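You operate a simulated robot arm through the tools that you are given. There is no shell and no other tool.

Carry out the task below with a simulated robot arm. There is one attempt and no reset: what you move stays moved.

## Task
Change the base feed on the manifold over from LINE 29 to LINE 27.
Fine: shut the old line's two valves before you open the new line's two; shut the one other valve that stands open.

Only the result counts: the job must be done as asked and must still hold three seconds after the hand-in. Knocking over, shifting, dropping, spilling or breaking anything else fails it.

## Robot
A 7-joint arm with a fingered hand, fixed in place. Base frame: the origin is at the foot of the arm, x ahead of it, y to its left, z up; the work surface is at about z = 903. Readings come in mm, degrees, newtons and seconds.
Its first joint turns from -166.0 to 166.0 degrees. Payload 3.7 kg.
Tool frame: the origin (TCP) lies between the finger pads and is the grasp point; the fingertips stand 25 mm ahead of it; z points along the fingers, y is the line along which they close. The gripper opens to 88 mm. The gripper's body begins 29 mm behind the TCP. The gripper is a hand of 5 fingers: y runs from the thumb to the fingers, the wrist lies at [-13, -106, -174] in the tool frame, and closing takes about 1.5 s.
Orientation is that of the tool frame in the base frame, as a unit quaternion [x, y, z, w]. With the fingers straight down and the wrist toward the robot, the tool's x, y and z point along [0, 1, 0], [1, 0, 0] and [0, 0, -1] of the base frame.

## Interface
- The arm moves only by the tool send_rows. Its argument "increments" is a list of rows, each an object of numbers (a shift or turn left out is 0, a gripper value left out holds the last): "x", "y", "z": the shift along the tool's x, y, z in mm; "rx", "ry", "rz": the turn, a rotation vector about the tool's x, y, z in degrees; "gripper": the gripper command, from -1 (shut) to 1 (fully open), values between in proportion. In form: [{"x": .., "y": .., "z": .., "rx": .., "ry": .., "rz": .., "gripper": ..}, ...]. A call has 1 to 20 rows; each row is the pose to reach, as a shift and turn from the pose commanded when the call began, along the tool's axes at that moment. A row lasts 0.2 s, in which the tool goes at most 50 mm and 8.6 degrees; a call with a longer step from one row to the next is refused whole, and so is a gripper value outside its range. Where a pose cannot be reached the arm comes as near as it can. A force on the tool above 40 N (or 10 N above the force at the start of the call, whichever is more), or a blocked arm, ends the call early, and 0.2 s more pass. Each finger travels about 108 mm/s and halts on what it meets, pressing with about 31 N; the grip force reading is that of the motor and also rises with nothing between the fingers. The clock runs only during rows and for 0.2 s after the last one: add rows that repeat a pose to give the fingers time. It gives the time, the measured TCP pose, the force on the tool (base axes), the opening and the grip force at its end, in the units of the frame above (readings bear some noise), with the torque about the TCP (base axes, N m) and any sound that the robot's microphone picked up.
- Cameras (640 x 400 px; columns grow to the right, rows downward): "scene" is fixed at [222.3, 649.1, 1701.4]; the picture's right is [-0.71, -0.70, 0.00], its down [-0.42, 0.43, -0.80] and it looks along [0.56, -0.57, -0.60] (base axes); focal length 360 px, centre (320, 200). "wrist" rides on the gripper at [59, -79, -105] in the tool frame; the picture's right is [-0.73, 0.32, -0.61], its down [-0.62, -0.68, 0.38] and it looks along [-0.29, 0.66, 0.70] (tool axes); focal length 234 px, centre (320, 200). There is no depth. A picture from a camera that has moved, and an enlarged one, comes with that camera's place and axes in the base frame and with its lens.
- camera(camera): a new picture of that camera. The clock stands still meanwhile.
- grasp_type(shape): the hand has 5 fingers and takes this shape, open, in about a second: jaw (thumb against the fingers, like two jaws); tri (thumb and two fingers); tip (a fingertip pinch); poke (one finger out to press); point (the index stretched); flat (the hand flat); cup (the hand cupped); fist (a fist). The gripper value then closes the fingers along that shape, each until it touches; the sizes above hold for jaw. It gives what a move gives, with no picture.
- inspect(camera, box): a new picture of the part [left, top, right, bottom] of that camera's present view, enlarged. The clock stands still meanwhile.
- job_done(): hands the job in; it is judged then, once.

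Places have to be worked out from the pictures, the camera data and where the tool is seen. Open the gripper and draw the arm clear of the work before you hand the job in, unless the task says otherwise.

The tools are called after ">>>" as name(argument=value, ...) on one line, values as JSON. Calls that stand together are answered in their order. send_rows: Moves the arm, as the interface text tells. Its arguments: {"type":"object","properties":{"increments":{"type":"array"}},"required":["increments"]} The other tools are called the same way: grasp_type (shape) gives the hand a shape; camera (camera) takes a picture; inspect (camera, box) takes an enlarged picture of a part of a camera's view; job_done () hands the job in.

At the start:

```text
time_s: 0.0
eef_pos: [557.7, -83.2, 1295.1]
ee_rot: [0.707, 0.707, 0.0, 0.0]
contact_force: [-0.3, 0.3, 0.7]
moment: [-0.02, -0.05, 0.03]
grip_width: 87.7
gripper_force: 0.0
shape: jaw
```

scene: 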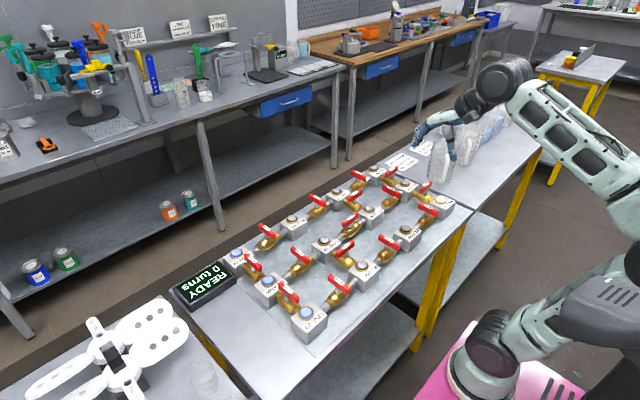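
wrist: 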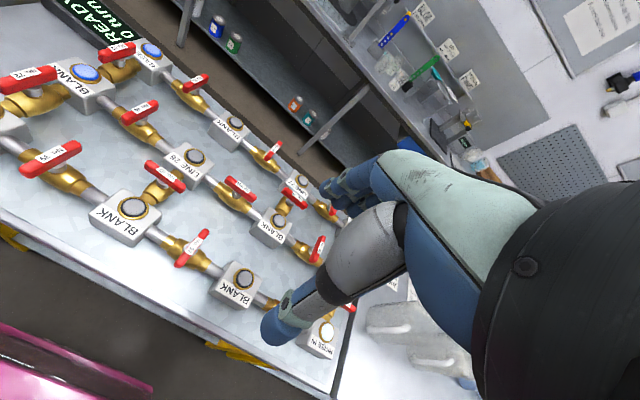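

I begin by enlarging the scene view of the manifold to read labels and lever positions.

>>> inspect(camera="scene", box=[220, 230, 360, 350])

>>> inspect(camera="scene", box=[290, 160, 460, 280])

>>> inspect(camera="wrist", box=[0, 0, 200, 130])

>>> inspect(camera="wrist", box=[0, 110, 200, 240])

>>> inspect(camera="wrist", box=[150, 60, 350, 190])

>>> inspect(camera="wrist", box=[140, 150, 360, 360])

```text
3.33 times, centred on (290, 290) of scene
camera zoom: at [222.3, 649.1, 1701.4], right [-0.71, -0.7, 0.0], down [-0.42, 0.43, -0.8], along [0.56, -0.57, -0.6], focal length 1200 px, centre (420, -100)
```

zoom: 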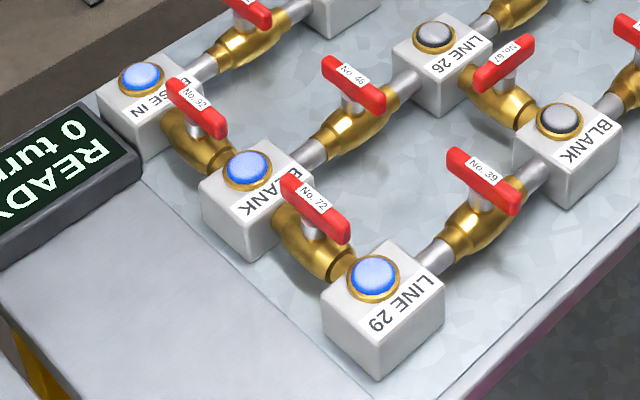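

```text
3.33 times, centred on (375, 220) of scene
camera zoom: at [222.3, 649.1, 1701.4], right [-0.71, -0.7, 0.0], down [-0.42, 0.43, -0.8], along [0.56, -0.57, -0.6], focal length 1200 px, centre (137, 133)
```

zoom: 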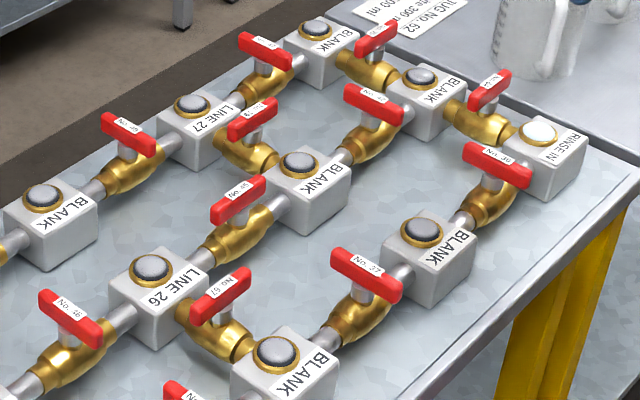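

```text
3.08 times, centred on (100, 65) of wrist
camera zoom: at [479.4, -25.2, 1398.4], right [0.32, -0.73, 0.61], down [-0.68, -0.62, -0.38], along [0.66, -0.29, -0.7], focal length 720 px, centre (997, 615)
```

zoom: 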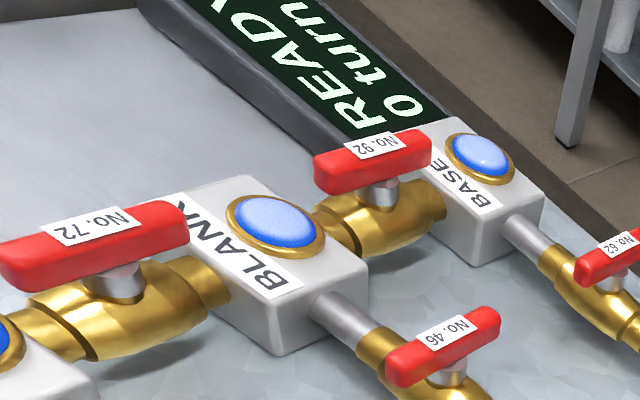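

```text
3.08 times, centred on (100, 175) of wrist
camera zoom: at [479.4, -25.2, 1398.4], right [0.32, -0.73, 0.61], down [-0.68, -0.62, -0.38], along [0.66, -0.29, -0.7], focal length 720 px, centre (997, 277)
```

zoom: 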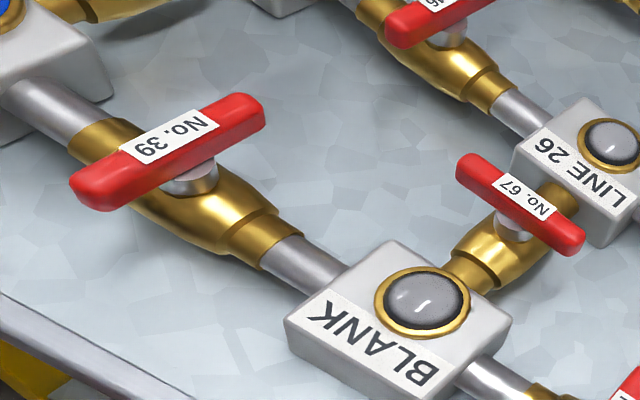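

```text
3.08 times, centred on (250, 125) of wrist
camera zoom: at [479.4, -25.2, 1398.4], right [0.32, -0.73, 0.61], down [-0.68, -0.62, -0.38], along [0.66, -0.29, -0.7], focal length 720 px, centre (535, 431)
```

zoom: 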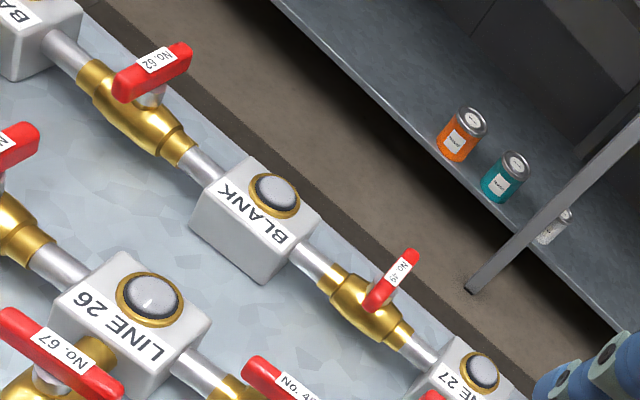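

```text
1.90 times, centred on (250, 255) of wrist
camera zoom: at [479.4, -25.2, 1398.4], right [0.32, -0.73, 0.61], down [-0.68, -0.62, -0.38], along [0.66, -0.29, -0.7], focal length 446 px, centre (453, 95)
```

zoom: 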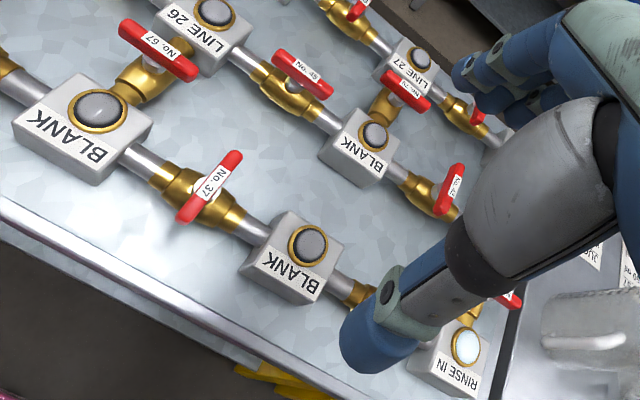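

The blue lamps run BASE IN – (92) – BLANK – (72) – LINE 29. LINE 27 is reached through No. 62 and the valve after the next BLANK, and the only other lever along its pipe appears to be the one between LINE 26 and the middle BLANK. I move over No. 72 (estimated (687, 289, 974)) for a closer look.

>>> send_rows(increments=[{"x": 31, "y": 11, "z": 12}, {"x": 62, "y": 22, "z": 25}, {"x": 93, "y": 32, "z": 38}, {"x": 124, "y": 43, "z": 50}, {"x": 155, "y": 54, "z": 63}, {"x": 186, "y": 65, "z": 75}, {"x": 217, "y": 75, "z": 88}, {"x": 248, "y": 86, "z": 100}, {"x": 279, "y": 97, "z": 113}, {"x": 310, "y": 108, "z": 125}, {"x": 341, "y": 119, "z": 138}, {"x": 372, "y": 129, "z": 150}, {"x": 372, "y": 129, "z": 150}])

>>> camera(camera="wrist")

>>> camera(camera="scene")

```text
time_s: 2.8
eef_pos: [687.1, 290.8, 1144.8]
ee_rot: [0.707, 0.707, 0.0, 0.0]
contact_force: [-0.2, 0.6, 0.2]
moment: [0.02, 0.0, 0.0]
grip_width: 87.7
gripper_force: 0.0
shape: jaw
```

```text
taken
camera wrist: at [609.5, 349.1, 1247.6], right [0.32, -0.73, 0.61], down [-0.68, -0.62, -0.38], along [0.66, -0.29, -0.7], focal length 234 px, centre (320, 200)
```

wrist: 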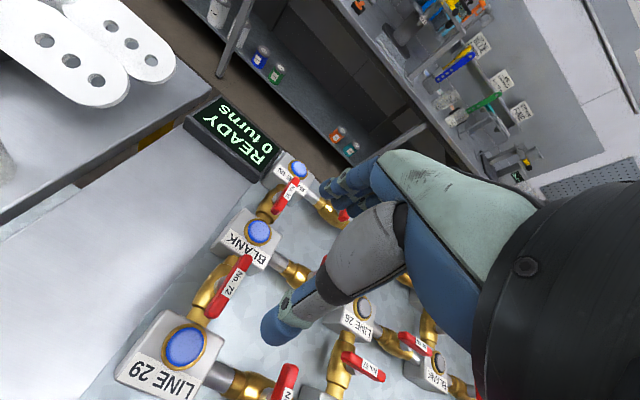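

```text
taken
```

scene: 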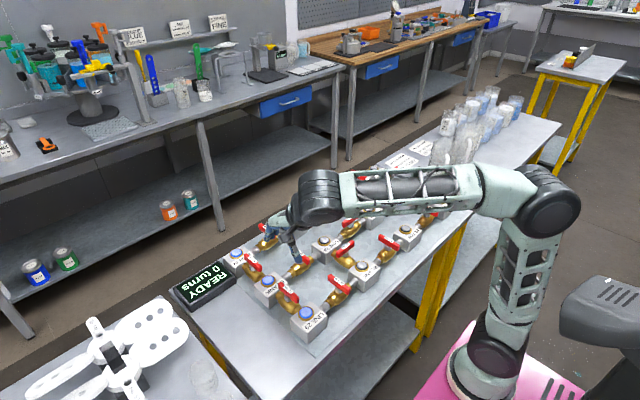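

No. 72 triangulates to about (684, 289, 974), agreeing with the scene camera. I enlarge the views to see the lever details and stops.

>>> inspect(camera="wrist", box=[110, 220, 300, 400])

>>> inspect(camera="wrist", box=[230, 140, 360, 240])

>>> inspect(camera="wrist", box=[320, 280, 480, 400])

>>> inspect(camera="scene", box=[225, 190, 385, 310])

```text
2.22 times, centred on (205, 310) of wrist
camera zoom: at [609.5, 349.1, 1247.6], right [0.32, -0.73, 0.61], down [-0.68, -0.62, -0.38], along [0.66, -0.29, -0.7], focal length 520 px, centre (576, -44)
```

zoom: 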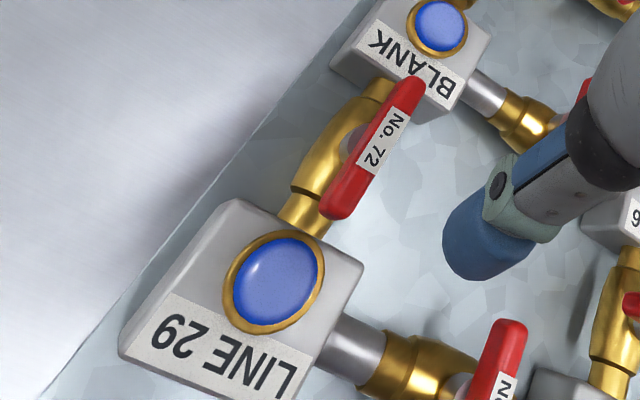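

```text
4.00 times, centred on (295, 190) of wrist
camera zoom: at [609.5, 349.1, 1247.6], right [0.32, -0.73, 0.61], down [-0.68, -0.62, -0.38], along [0.66, -0.29, -0.7], focal length 937 px, centre (420, 240)
```

zoom: 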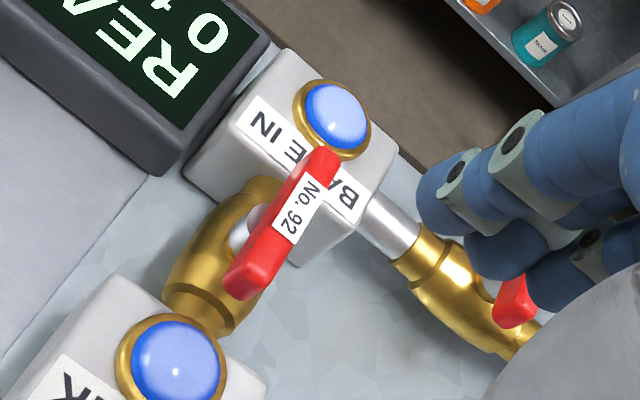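

```text
3.33 times, centred on (400, 340) of wrist
camera zoom: at [609.5, 349.1, 1247.6], right [0.32, -0.73, 0.61], down [-0.68, -0.62, -0.38], along [0.66, -0.29, -0.7], focal length 781 px, centre (53, -267)
```

zoom: 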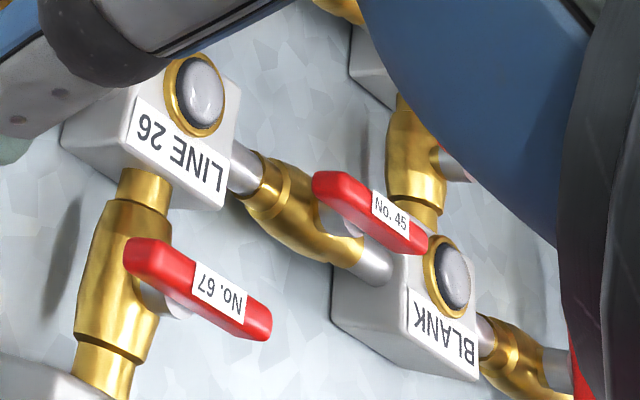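

```text
3.33 times, centred on (305, 250) of scene
camera zoom: at [222.3, 649.1, 1701.4], right [-0.71, -0.7, 0.0], down [-0.42, 0.43, -0.8], along [0.56, -0.57, -0.6], focal length 1200 px, centre (370, 33)
```

zoom: 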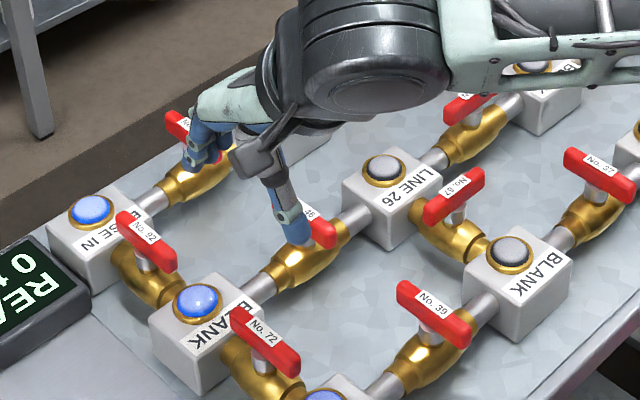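

The lever labels seem to turn consistently clockwise from open to shut; I check the label of No. 67 and others more closely to confirm that.

>>> inspect(camera="wrist", box=[335, 340, 395, 390])

>>> inspect(camera="wrist", box=[395, 320, 440, 365])

>>> inspect(camera="scene", box=[325, 235, 365, 265])

>>> inspect(camera="scene", box=[230, 245, 300, 305])

```text
8.00 times, centred on (365, 365) of wrist
camera zoom: at [609.5, 349.1, 1247.6], right [0.32, -0.73, 0.61], down [-0.68, -0.62, -0.38], along [0.66, -0.29, -0.7], focal length 1873 px, centre (-40, -1120)
```

zoom: 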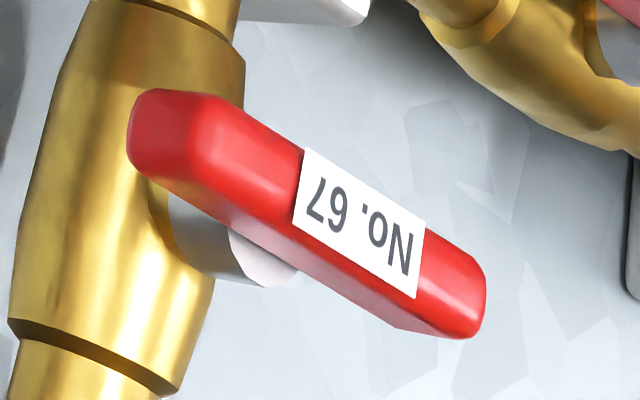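

```text
8.89 times, centred on (418, 342) of wrist
camera zoom: at [609.5, 349.1, 1247.6], right [0.32, -0.73, 0.61], down [-0.68, -0.62, -0.38], along [0.66, -0.29, -0.7], focal length 2082 px, centre (-547, -1067)
```

zoom: 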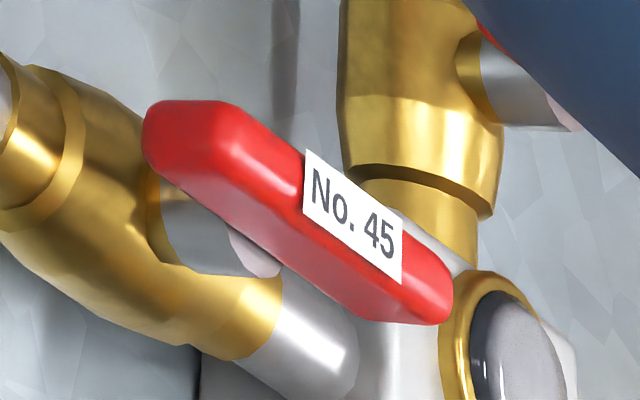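

```text
13.33 times, centred on (345, 250) of scene
camera zoom: at [222.3, 649.1, 1701.4], right [-0.71, -0.7, 0.0], down [-0.42, 0.43, -0.8], along [0.56, -0.57, -0.6], focal length 4799 px, centre (-13, -467)
```

zoom: 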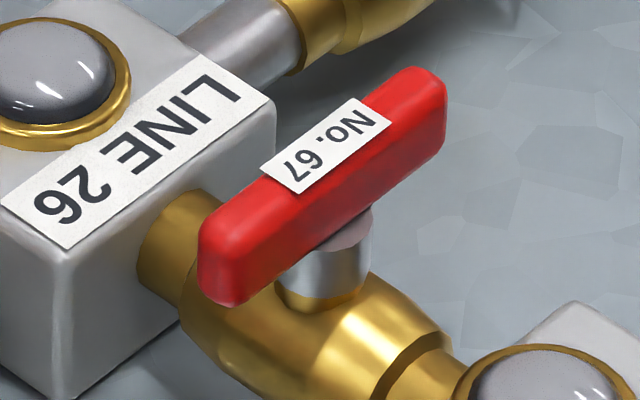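

```text
6.67 times, centred on (265, 275) of scene
camera zoom: at [222.3, 649.1, 1701.4], right [-0.71, -0.7, 0.0], down [-0.42, 0.43, -0.8], along [0.56, -0.57, -0.6], focal length 2400 px, centre (687, -300)
```

zoom: 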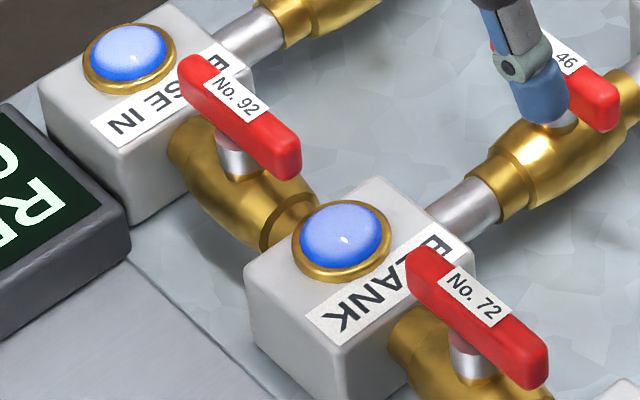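

Labels confirm: from open to shut the levers turn clockwise seen from above (67 shut reads +y, 72 open reads −x, etc.). For 72 I yaw −90° (closing line along y), keeping the TCP above (684, 290), and lower to z≈1060 for a check.

>>> send_rows(increments=[{"x": 0, "y": 0, "z": 8, "rz": -8}, {"y": -1, "z": 16, "rz": -16}, {"y": -1, "z": 24, "rz": -24}, {"y": -1, "z": 32, "rz": -32}, {"y": -2, "z": 40, "rz": -40}, {"y": -2, "z": 48, "rz": -48}, {"y": -2, "z": 56, "rz": -56}, {"y": -3, "z": 64, "rz": -64}, {"y": -3, "z": 72, "rz": -72}, {"y": -3, "z": 80, "rz": -80}, {"y": -3, "z": 85, "rz": -87}, {"y": -3, "z": 85, "rz": -90}, {"y": -3, "z": 85, "rz": -90}])

>>> camera(camera="wrist")

>>> inspect(camera="scene", box=[230, 200, 370, 320])

```text
time_s: 5.6
eef_pos: [685.0, 288.7, 1058.4]
ee_rot: [-0.001, 1.0, 0.0, 0.0]
contact_force: [-0.5, 0.1, -0.7]
moment: [-0.04, -0.02, 0.01]
grip_width: 87.7
gripper_force: 0.0
shape: jaw
```

```text
taken
camera wrist: at [625.4, 209.2, 1162.4], right [0.73, 0.32, 0.61], down [0.62, -0.68, -0.38], along [0.29, 0.66, -0.7], focal length 234 px, centre (320, 200)
```

wrist: 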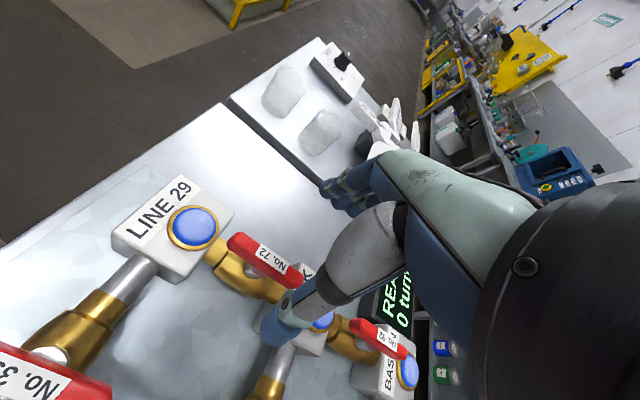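

```text
3.33 times, centred on (300, 260) of scene
camera zoom: at [222.3, 649.1, 1701.4], right [-0.71, -0.7, 0.0], down [-0.42, 0.43, -0.8], along [0.56, -0.57, -0.6], focal length 1200 px, centre (387, 0)
```

zoom: 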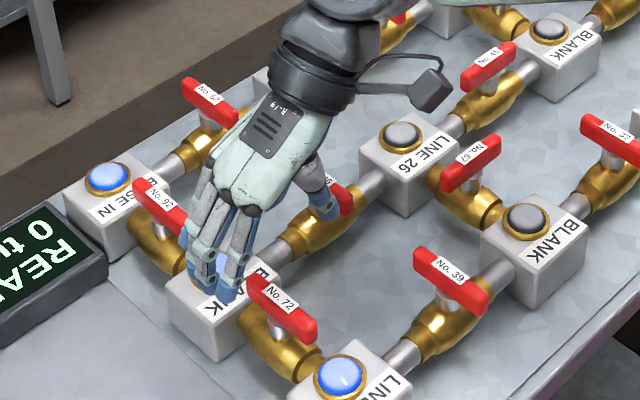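

Handle 72 again triangulates to ≈(682, 290). The jaws straddle it along y; I descend to z≈1010 and check clearances.

>>> send_rows(increments=[{"x": 2, "z": 16}, {"x": 2, "z": 32}, {"x": 2, "z": 48}, {"x": 2, "z": 48}])

>>> camera(camera="wrist")

>>> inspect(camera="scene", box=[230, 220, 350, 320])

```text
time_s: 6.6
eef_pos: [682.0, 287.4, 1010.8]
ee_rot: [0.0, 1.0, 0.0, 0.001]
contact_force: [0.7, -0.3, -0.1]
moment: [0.01, 0.0, -0.02]
grip_width: 87.6
gripper_force: 0.2
shape: jaw
```

```text
taken
camera wrist: at [622.8, 207.8, 1115.1], right [0.73, 0.32, 0.61], down [0.62, -0.68, -0.38], along [0.29, 0.66, -0.7], focal length 234 px, centre (320, 200)
```

wrist: 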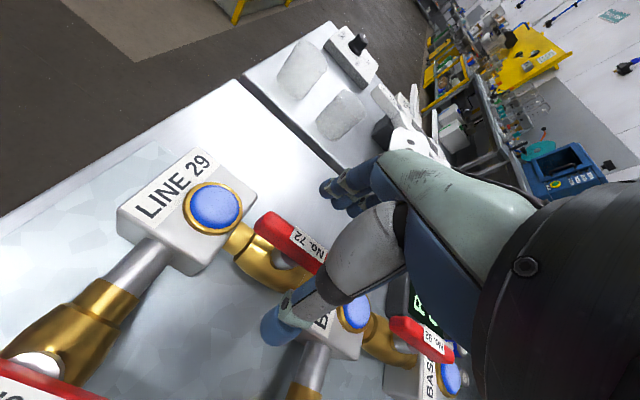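

```text
4.00 times, centred on (290, 270) of scene
camera zoom: at [222.3, 649.1, 1701.4], right [-0.71, -0.7, 0.0], down [-0.42, 0.43, -0.8], along [0.56, -0.57, -0.6], focal length 1440 px, centre (440, -80)
```

zoom: 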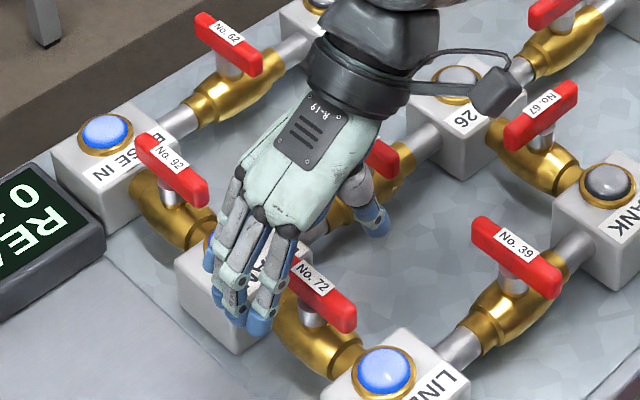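

The TCP lies at index/thumb, with the other three fingers reaching toward the BLANK block. I try the "tri" shape for a narrower hand and look again.

>>> grasp_type(shape="tri")

>>> inspect(camera="scene", box=[230, 220, 350, 320])

>>> camera(camera="wrist")

```text
time_s: 7.5
eef_pos: [681.0, 287.2, 1010.6]
ee_rot: [0.0, 1.0, -0.001, 0.0]
contact_force: [-0.2, 0.2, -0.4]
moment: [0.03, -0.01, 0.03]
grip_width: 87.7
gripper_force: 0.1
shape: tri
```

```text
4.00 times, centred on (290, 270) of scene
camera zoom: at [222.3, 649.1, 1701.4], right [-0.71, -0.7, 0.0], down [-0.42, 0.43, -0.8], along [0.56, -0.57, -0.6], focal length 1440 px, centre (440, -80)
```

zoom: 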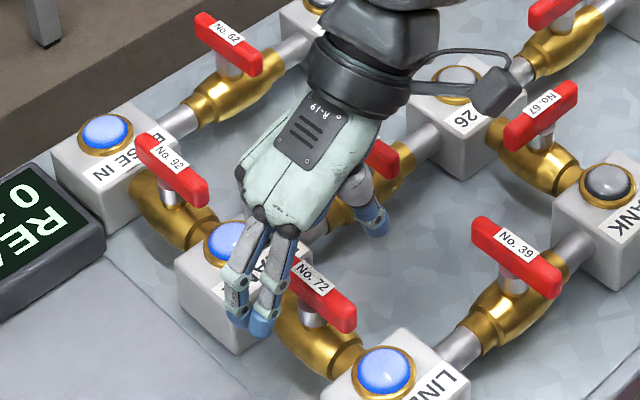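

```text
taken
camera wrist: at [622.7, 207.8, 1115.4], right [0.73, 0.32, 0.61], down [0.62, -0.68, -0.38], along [0.29, 0.66, -0.7], focal length 234 px, centre (320, 200)
```

wrist: 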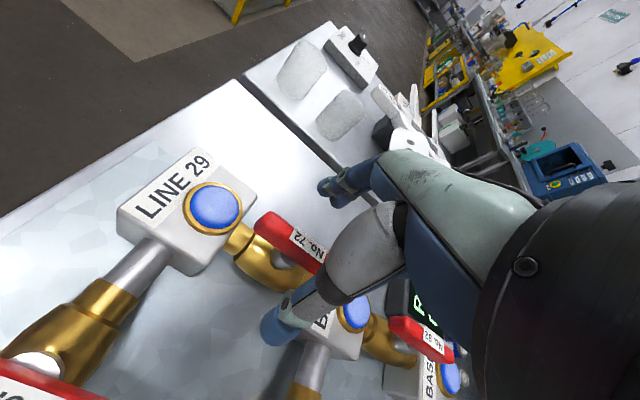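

"tri" leaves just thumb, index and middle out. I lower to z≈987 with a small −x shift so the finger pair is centred on the stem.

>>> send_rows(increments=[{"x": 3, "y": 1, "z": 8}, {"x": 6, "y": 2, "z": 16}, {"x": 6, "y": 2, "z": 23}, {"x": 6, "y": 2, "z": 23}])

>>> inspect(camera="scene", box=[240, 240, 340, 320])

>>> inspect(camera="wrist", box=[180, 140, 420, 380])

```text
time_s: 8.5
eef_pos: [675.2, 289.0, 989.2]
ee_rot: [0.001, 1.0, 0.0, 0.0]
contact_force: [0.0, 0.6, -0.4]
moment: [-0.01, 0.02, -0.01]
grip_width: 87.4
gripper_force: 0.1
shape: tri
```

```text
5.00 times, centred on (290, 280) of scene
camera zoom: at [222.3, 649.1, 1701.4], right [-0.71, -0.7, 0.0], down [-0.42, 0.43, -0.8], along [0.56, -0.57, -0.6], focal length 1800 px, centre (470, -200)
```

zoom: 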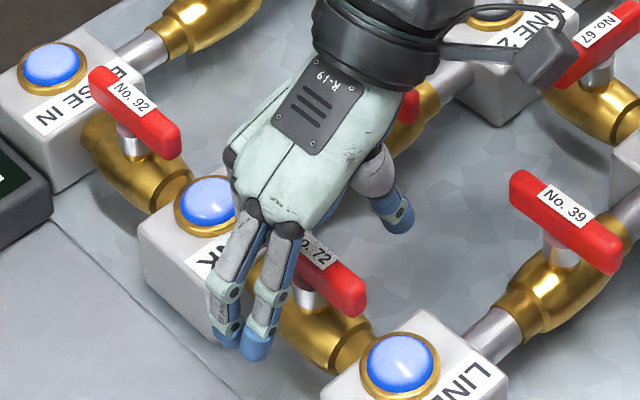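

```text
1.67 times, centred on (300, 260) of wrist
camera zoom: at [616.6, 209.4, 1093.2], right [0.73, 0.32, 0.61], down [0.62, -0.68, -0.38], along [0.29, 0.66, -0.7], focal length 390 px, centre (353, 100)
```

zoom: 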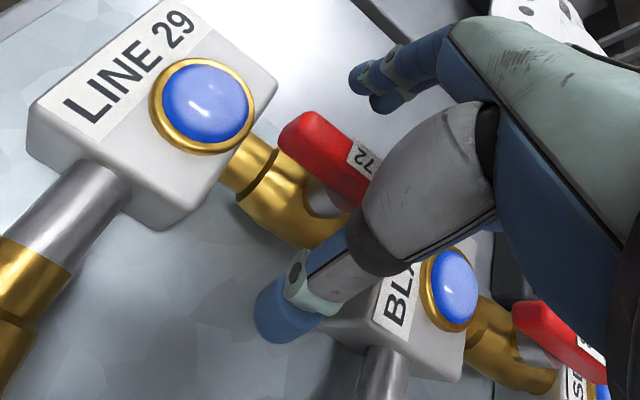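

The index and middle are at the handle's far side and the thumb on the near side. I close the hand on the lever.

>>> send_rows(increments=[{"gripper": -1}, {"gripper": -1}, {"gripper": -1}, {"gripper": -1}, {"gripper": -1}, {"gripper": -1}, {"gripper": -1}, {"gripper": -1}])

>>> inspect(camera="scene", box=[240, 240, 340, 320])

>>> inspect(camera="wrist", box=[180, 140, 420, 380])

```text
time_s: 10.3
eef_pos: [674.5, 289.3, 990.5]
ee_rot: [0.0, 1.0, 0.0, 0.0]
contact_force: [-1.5, -0.1, -2.9]
moment: [0.0, -0.01, -0.02]
grip_width: 7.2
gripper_force: 30.8
shape: tri
```

```text
5.00 times, centred on (290, 280) of scene
camera zoom: at [222.3, 649.1, 1701.4], right [-0.71, -0.7, 0.0], down [-0.42, 0.43, -0.8], along [0.56, -0.57, -0.6], focal length 1800 px, centre (470, -200)
```

zoom: 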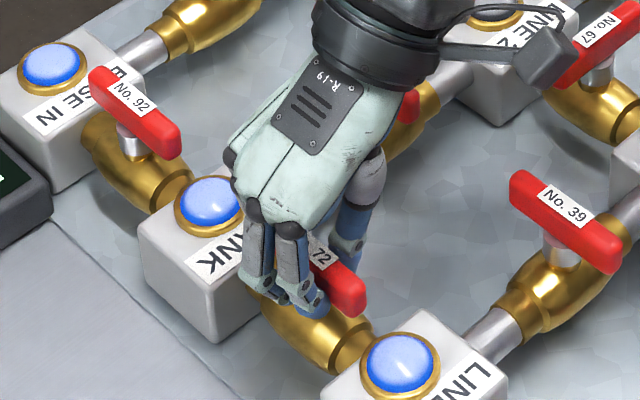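

```text
1.67 times, centred on (300, 260) of wrist
camera zoom: at [616.7, 209.4, 1093.1], right [0.73, 0.32, 0.61], down [0.62, -0.68, -0.38], along [0.29, 0.66, -0.7], focal length 390 px, centre (353, 100)
```

zoom: 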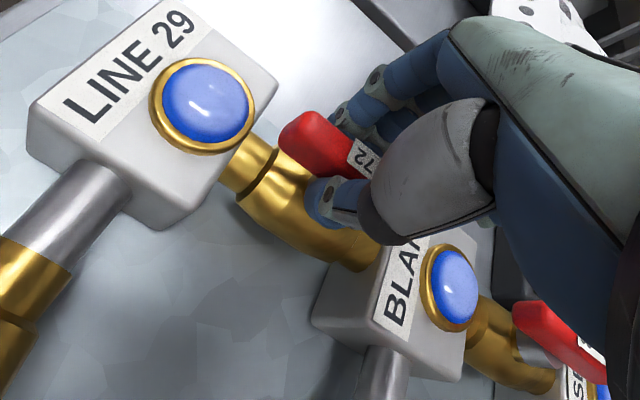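

The lever is held (opening 7 mm, 31 N). I turn it a first 24° clockwise about the stem to verify direction and centre.

>>> send_rows(increments=[{"x": 0, "y": 1, "rz": 8}, {"x": -0.1, "y": 1.9, "rz": 16}, {"x": -0.4, "y": 2.9, "rz": 24}, {"x": -0.4, "y": 2.9, "rz": 24}])

>>> inspect(camera="scene", box=[220, 220, 340, 320])

```text
time_s: 11.3
eef_pos: [675.2, 292.2, 989.6]
ee_rot: [0.209, 0.978, 0.0, 0.0]
contact_force: [-6.4, -5.3, 2.2]
moment: [-0.08, 0.13, 0.02]
grip_width: 7.3
gripper_force: 30.7
shape: tri
```

```text
4.00 times, centred on (280, 270) of scene
camera zoom: at [222.3, 649.1, 1701.4], right [-0.71, -0.7, 0.0], down [-0.42, 0.43, -0.8], along [0.56, -0.57, -0.6], focal length 1440 px, centre (480, -80)
```

zoom: 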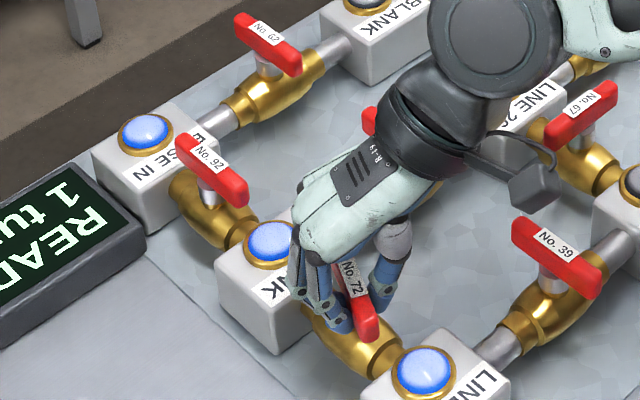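

The lever follows freely and the display counts the turn; I continue to 90° (with a degree or so extra).

>>> send_rows(increments=[{"x": 0, "y": 1, "rz": 8}, {"x": -0.1, "y": 1.9, "rz": 16}, {"x": -0.4, "y": 2.9, "rz": 24}, {"x": -0.8, "y": 3.8, "rz": 32}, {"x": -1.3, "y": 4.6, "rz": 40}, {"x": -1.9, "y": 5.4, "rz": 48}, {"x": -2.7, "y": 6, "rz": 56}, {"x": -3.5, "y": 6.6, "rz": 64}, {"x": -3.8, "y": 6.8, "rz": 67}, {"x": -3.8, "y": 6.8, "rz": 67}])

>>> inspect(camera="scene", box=[220, 220, 340, 320])

>>> camera(camera="wrist")

```text
time_s: 13.5
eef_pos: [680.4, 299.0, 988.6]
ee_rot: [0.714, 0.7, 0.0, 0.0]
contact_force: [-5.8, -3.4, 4.6]
moment: [-0.03, 0.15, 0.0]
grip_width: 7.5
gripper_force: 30.9
shape: tri
```

```text
4.00 times, centred on (280, 270) of scene
camera zoom: at [222.3, 649.1, 1701.4], right [-0.71, -0.7, 0.0], down [-0.42, 0.43, -0.8], along [0.56, -0.57, -0.6], focal length 1440 px, centre (480, -80)
```

zoom: 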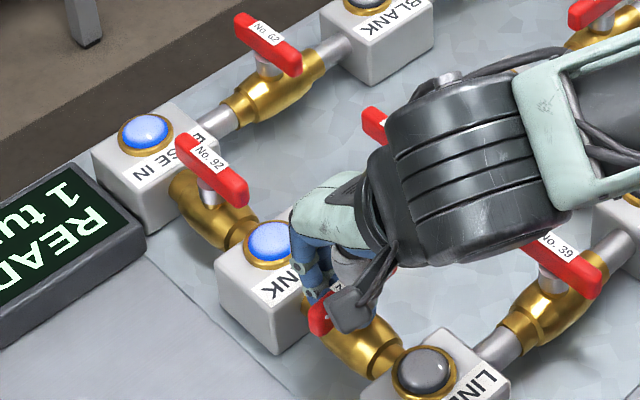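

```text
taken
camera wrist: at [604.6, 357.9, 1092.5], right [0.31, -0.73, 0.61], down [-0.69, -0.61, -0.38], along [0.65, -0.3, -0.7], focal length 234 px, centre (320, 200)
```

wrist: 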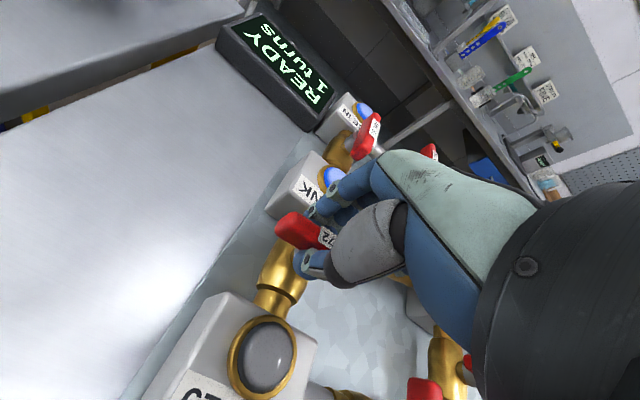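

LINE 29's lamp is off and the display shows 1 turn, so No. 72 is shut. I release and lift straight up.

>>> send_rows(increments=[{"gripper": 1}, {"gripper": 1}, {"gripper": 1}, {"gripper": 1}, {"gripper": 1}, {"gripper": 1}, {"z": -20}, {"z": -45}, {"z": -80}, {"z": -80}])

>>> camera(camera="wrist")

>>> inspect(camera="scene", box=[220, 220, 340, 320])

```text
time_s: 15.7
eef_pos: [681.5, 300.2, 1068.1]
ee_rot: [0.713, 0.701, 0.0, 0.001]
contact_force: [-0.1, 0.3, -0.8]
moment: [0.01, 0.01, 0.0]
grip_width: 87.2
gripper_force: 0.1
shape: tri
```

```text
taken
camera wrist: at [602.8, 359.0, 1173.1], right [0.31, -0.73, 0.61], down [-0.69, -0.61, -0.38], along [0.65, -0.3, -0.7], focal length 234 px, centre (320, 200)
```

wrist: 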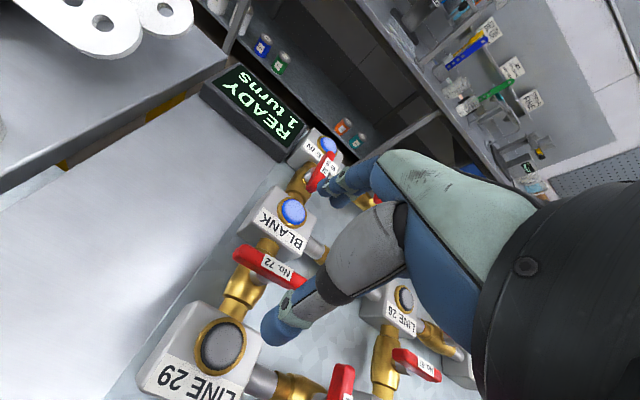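

```text
4.00 times, centred on (280, 270) of scene
camera zoom: at [222.3, 649.1, 1701.4], right [-0.71, -0.7, 0.0], down [-0.42, 0.43, -0.8], along [0.56, -0.57, -0.6], focal length 1440 px, centre (480, -80)
```

zoom: 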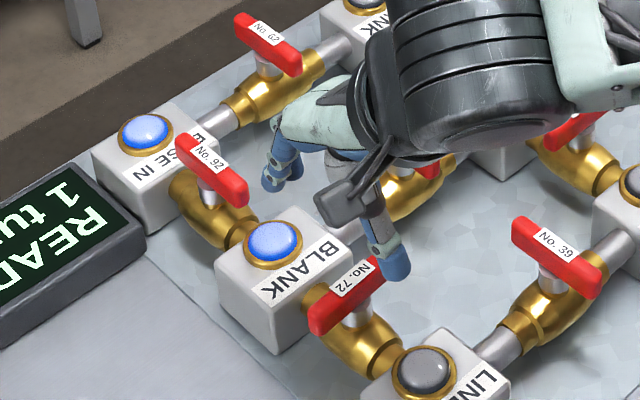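

No. 72 now stands across its pipe with the lamp dark. Next is No. 92 at ≈(829, 289): I move over it with the yaw back to −90°.

>>> send_rows(increments=[{"x": -0.8, "y": 12, "z": -2, "rz": -8}, {"x": -1.6, "y": 24, "z": -4, "rz": -16}, {"x": -2.4, "y": 36, "z": -6, "rz": -24}, {"x": -3.2, "y": 48, "z": -8, "rz": -32}, {"x": -4, "y": 60, "z": -10, "rz": -40}, {"x": -4.8, "y": 72, "z": -10, "rz": -48}, {"x": -5.6, "y": 84, "z": -10, "rz": -56}, {"x": -6.4, "y": 96, "z": -10, "rz": -64}, {"x": -7.2, "y": 110, "z": -10, "rz": -72}, {"x": -8, "y": 124, "z": -10, "rz": -80}, {"x": -8.8, "y": 140.7, "z": -10, "rz": -88}, {"x": -8.8, "y": 140.7, "z": -10, "rz": -91}, {"x": -8.8, "y": 140.7, "z": -10, "rz": -91}])

>>> camera(camera="wrist")

>>> inspect(camera="scene", box=[200, 200, 340, 320])

```text
time_s: 18.5
eef_pos: [823.5, 287.3, 1078.8]
ee_rot: [-0.001, 1.0, 0.0, -0.001]
contact_force: [-0.3, -0.5, 0.2]
moment: [0.0, 0.0, 0.0]
grip_width: 87.9
gripper_force: 0.0
shape: tri
```

```text
taken
camera wrist: at [765.4, 207.5, 1182.8], right [0.73, 0.32, 0.61], down [0.62, -0.68, -0.38], along [0.29, 0.66, -0.7], focal length 234 px, centre (320, 200)
```

wrist: 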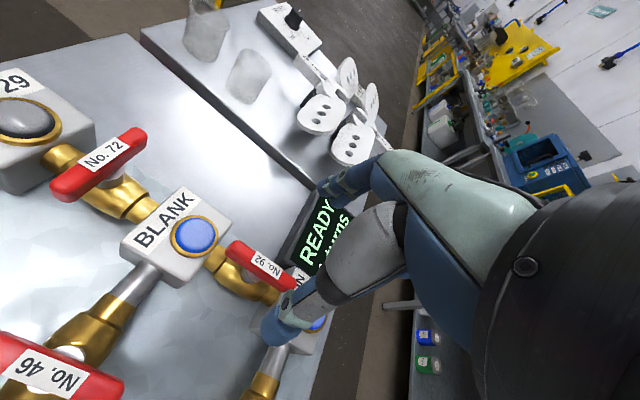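

```text
3.33 times, centred on (270, 260) of scene
camera zoom: at [222.3, 649.1, 1701.4], right [-0.71, -0.7, 0.0], down [-0.42, 0.43, -0.8], along [0.56, -0.57, -0.6], focal length 1200 px, centre (487, 0)
```

zoom: 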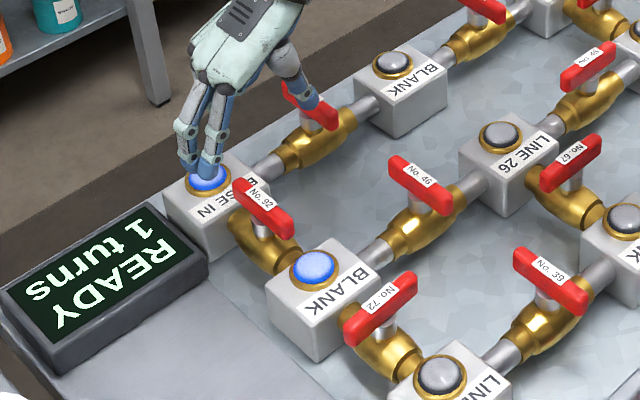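

No. 92 triangulates to ≈(826, 289). I descend around it in the same manner as for 72.

>>> send_rows(increments=[{"x": 1, "y": 1, "z": 25}, {"x": 2, "y": 2, "z": 50}, {"x": 3, "y": 2, "z": 70}, {"x": 3, "y": 2, "z": 80}, {"x": 3, "y": 2, "z": 89.5}, {"x": 3, "y": 2, "z": 89.5}])

>>> inspect(camera="scene", box=[200, 210, 300, 290])

>>> inspect(camera="wrist", box=[180, 140, 420, 380])

```text
time_s: 19.9
eef_pos: [820.1, 287.7, 990.1]
ee_rot: [0.0, 1.0, 0.0, 0.001]
contact_force: [-0.6, 0.0, 1.0]
moment: [-0.01, 0.01, -0.01]
grip_width: 87.6
gripper_force: 0.1
shape: tri
```

```text
5.00 times, centred on (250, 250) of scene
camera zoom: at [222.3, 649.1, 1701.4], right [-0.71, -0.7, 0.0], down [-0.42, 0.43, -0.8], along [0.56, -0.57, -0.6], focal length 1800 px, centre (670, -50)
```

zoom: 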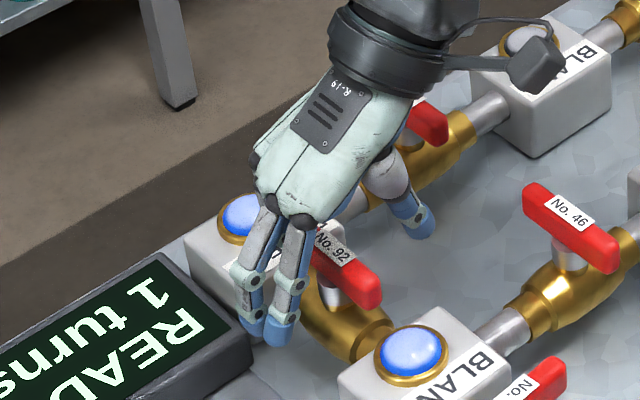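

```text
1.67 times, centred on (300, 260) of wrist
camera zoom: at [761.7, 208.5, 1093.0], right [0.73, 0.32, 0.61], down [0.62, -0.68, -0.38], along [0.29, 0.66, -0.7], focal length 390 px, centre (353, 100)
```

zoom: 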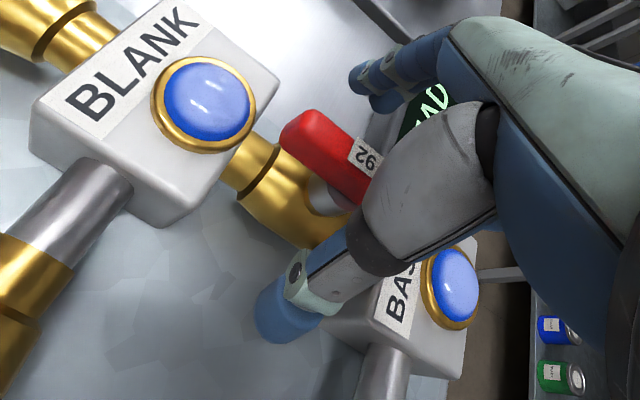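

The view matches the one at No. 72 exactly. I close on the lever and turn it 91° clockwise in one go.

>>> send_rows(increments=[{"gripper": -1}, {"gripper": -1}, {"gripper": -1}, {"gripper": -1}, {"gripper": -1}, {"gripper": -1}, {"gripper": -1}, {"y": 1, "rz": 8}, {"x": -0.1, "y": 1.9, "rz": 16}, {"x": -0.4, "y": 2.9, "rz": 24}, {"x": -0.8, "y": 3.8, "rz": 32}, {"x": -1.3, "y": 4.6, "rz": 40}, {"x": -1.9, "y": 5.4, "rz": 48}, {"x": -2.7, "y": 6, "rz": 56}, {"x": -3.5, "y": 6.6, "rz": 64}, {"x": -4.4, "y": 7, "rz": 72}, {"x": -5.3, "y": 7.3, "rz": 80}, {"x": -6.2, "y": 7.5, "rz": 88}, {"x": -6.6, "y": 7.5, "rz": 91}, {"x": -6.6, "y": 7.5, "rz": 91}])

>>> camera(camera="scene")

>>> camera(camera="wrist")

```text
time_s: 24.1
eef_pos: [825.8, 297.4, 990.7]
ee_rot: [0.714, 0.701, -0.001, 0.0]
contact_force: [-2.4, 5.7, -6.9]
moment: [0.08, 0.07, 0.03]
grip_width: 8.0
gripper_force: 30.5
shape: tri
```

```text
taken
```

scene: 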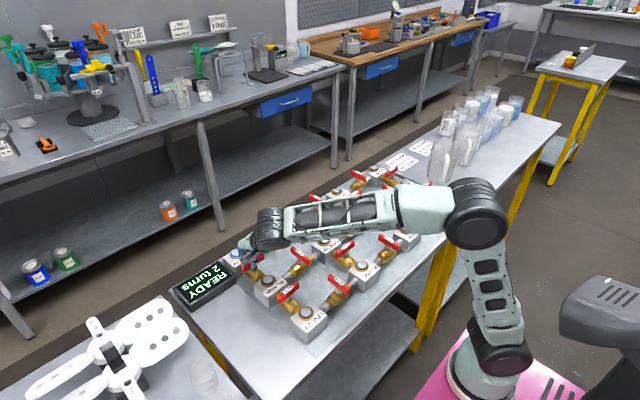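

```text
taken
camera wrist: at [748.8, 356.4, 1093.5], right [0.31, -0.73, 0.61], down [-0.69, -0.61, -0.38], along [0.65, -0.3, -0.7], focal length 234 px, centre (320, 200)
```

wrist: 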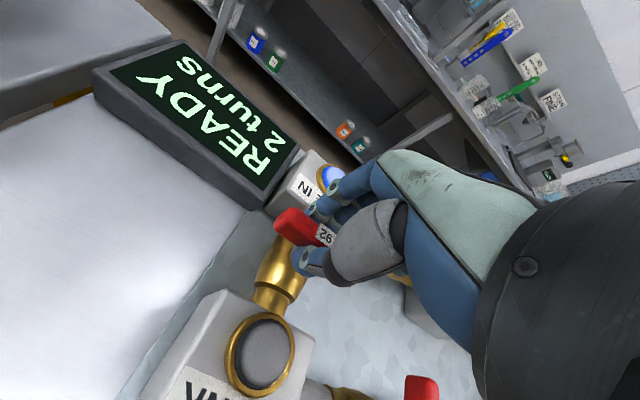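

Two turns counted and the BLANK lamp is dark: No. 92 is shut. I release and lift.

>>> send_rows(increments=[{"gripper": 1}, {"gripper": 1}, {"gripper": 1}, {"gripper": 1}, {"gripper": 1}, {"gripper": 1}, {"z": -20}, {"z": -45}, {"z": -80}, {"z": -110}, {"z": -110}])

>>> camera(camera="wrist")

>>> inspect(camera="scene", box=[220, 160, 440, 330])

```text
time_s: 26.5
eef_pos: [827.0, 296.8, 1099.8]
ee_rot: [0.713, 0.701, 0.0, 0.0]
contact_force: [0.2, 0.0, 0.7]
moment: [0.0, 0.01, -0.02]
grip_width: 87.6
gripper_force: 0.0
shape: tri
```

```text
taken
camera wrist: at [748.9, 356.3, 1202.9], right [0.31, -0.73, 0.61], down [-0.69, -0.61, -0.38], along [0.65, -0.3, -0.7], focal length 234 px, centre (320, 200)
```

wrist: 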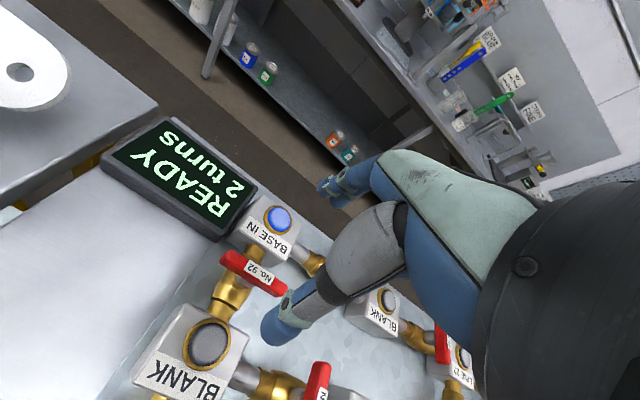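

```text
2.35 times, centred on (330, 245) of scene
camera zoom: at [222.3, 649.1, 1701.4], right [-0.71, -0.7, 0.0], down [-0.42, 0.43, -0.8], along [0.56, -0.57, -0.6], focal length 847 px, centre (296, 94)
```

zoom: 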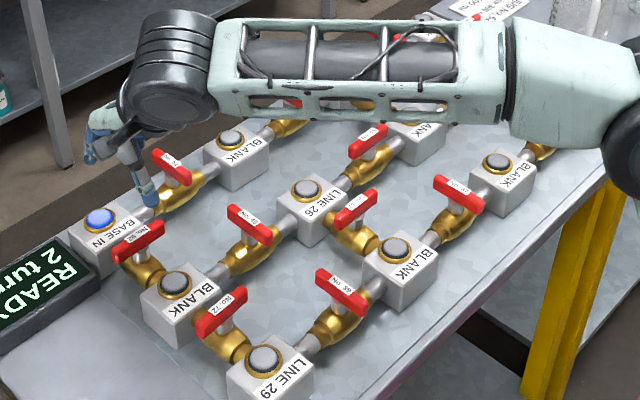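

Both old valves are shut. Now I move over No. 45 (estimated ≈(750, −25)) with yaw 0 to localise it.

>>> send_rows(increments=[{"x": -32, "y": -7, "z": -10, "rz": -1}, {"x": -65, "y": -14, "z": -20, "rz": -1}, {"x": -97, "y": -21, "z": -20, "rz": -1}, {"x": -130, "y": -28, "z": -20, "rz": -1}, {"x": -162, "y": -36, "z": -20, "rz": -1}, {"x": -195, "y": -43, "z": -20, "rz": -1}, {"x": -227, "y": -50, "z": -20, "rz": -1}, {"x": -260, "y": -57, "z": -20, "rz": -1}, {"x": -292, "y": -64, "z": -20, "rz": -1}, {"x": -323, "y": -71.5, "z": -20, "rz": -1}, {"x": -323, "y": -71.5, "z": -20, "rz": -1}])

>>> camera(camera="wrist")

>>> camera(camera="scene")

```text
time_s: 28.9
eef_pos: [748.6, -22.2, 1119.9]
ee_rot: [0.707, 0.707, 0.0, 0.0]
contact_force: [-0.4, 0.0, -0.3]
moment: [0.0, -0.03, -0.01]
grip_width: 87.6
gripper_force: 0.1
shape: tri
```

```text
taken
camera wrist: at [669.9, 35.0, 1223.2], right [0.32, -0.73, 0.61], down [-0.68, -0.62, -0.38], along [0.66, -0.29, -0.7], focal length 234 px, centre (320, 200)
```

wrist: 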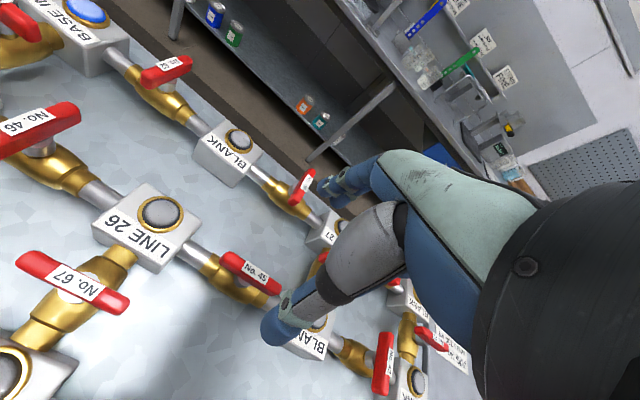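

```text
taken
```

scene: 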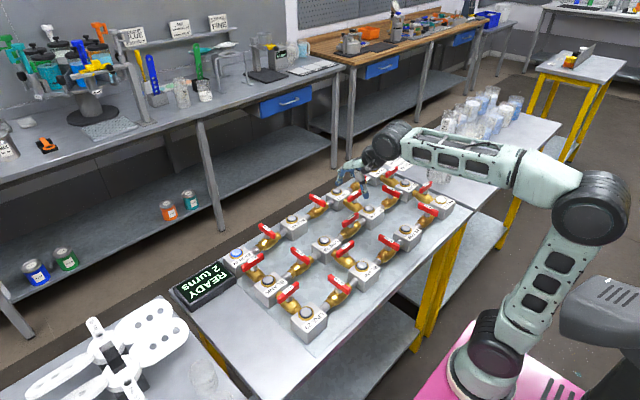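

No. 45 triangulates to (755, −27). I descend so the stem sits at the same place in the hand as before: TCP at (754, −20, 990).

>>> send_rows(increments=[{"x": 1, "y": 3, "z": 30}, {"x": 2, "y": 5.5, "z": 60}, {"x": 2, "y": 5.5, "z": 85}, {"x": 2, "y": 5.5, "z": 105}, {"x": 2, "y": 5.5, "z": 120}, {"x": 2, "y": 5.5, "z": 130}, {"x": 2, "y": 5.5, "z": 130}])

>>> inspect(camera="scene", box=[300, 170, 400, 250])

>>> inspect(camera="wrist", box=[180, 140, 420, 380])

```text
time_s: 30.5
eef_pos: [755.5, -22.0, 987.5]
ee_rot: [0.707, 0.707, 0.0, -0.001]
contact_force: [0.5, -0.5, 0.1]
moment: [0.01, -0.01, -0.01]
grip_width: 87.7
gripper_force: 0.1
shape: tri
```

```text
5.00 times, centred on (350, 210) of scene
camera zoom: at [222.3, 649.1, 1701.4], right [-0.71, -0.7, 0.0], down [-0.42, 0.43, -0.8], along [0.56, -0.57, -0.6], focal length 1800 px, centre (170, 150)
```

zoom: 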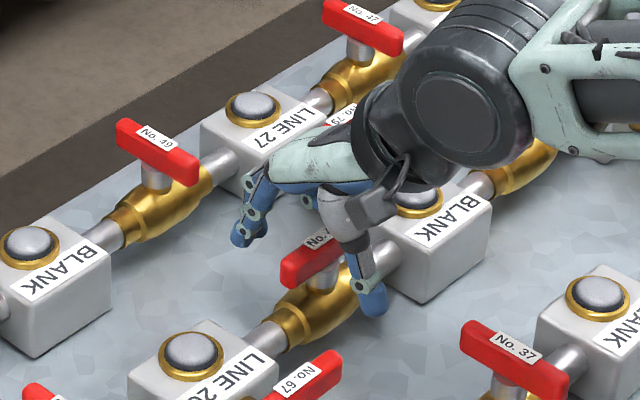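

```text
1.67 times, centred on (300, 260) of wrist
camera zoom: at [676.3, 36.8, 1091.4], right [0.32, -0.73, 0.61], down [-0.68, -0.62, -0.38], along [0.66, -0.29, -0.7], focal length 390 px, centre (353, 100)
```

zoom: 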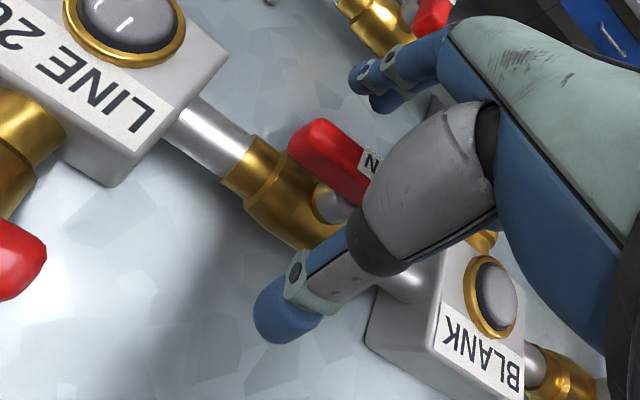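

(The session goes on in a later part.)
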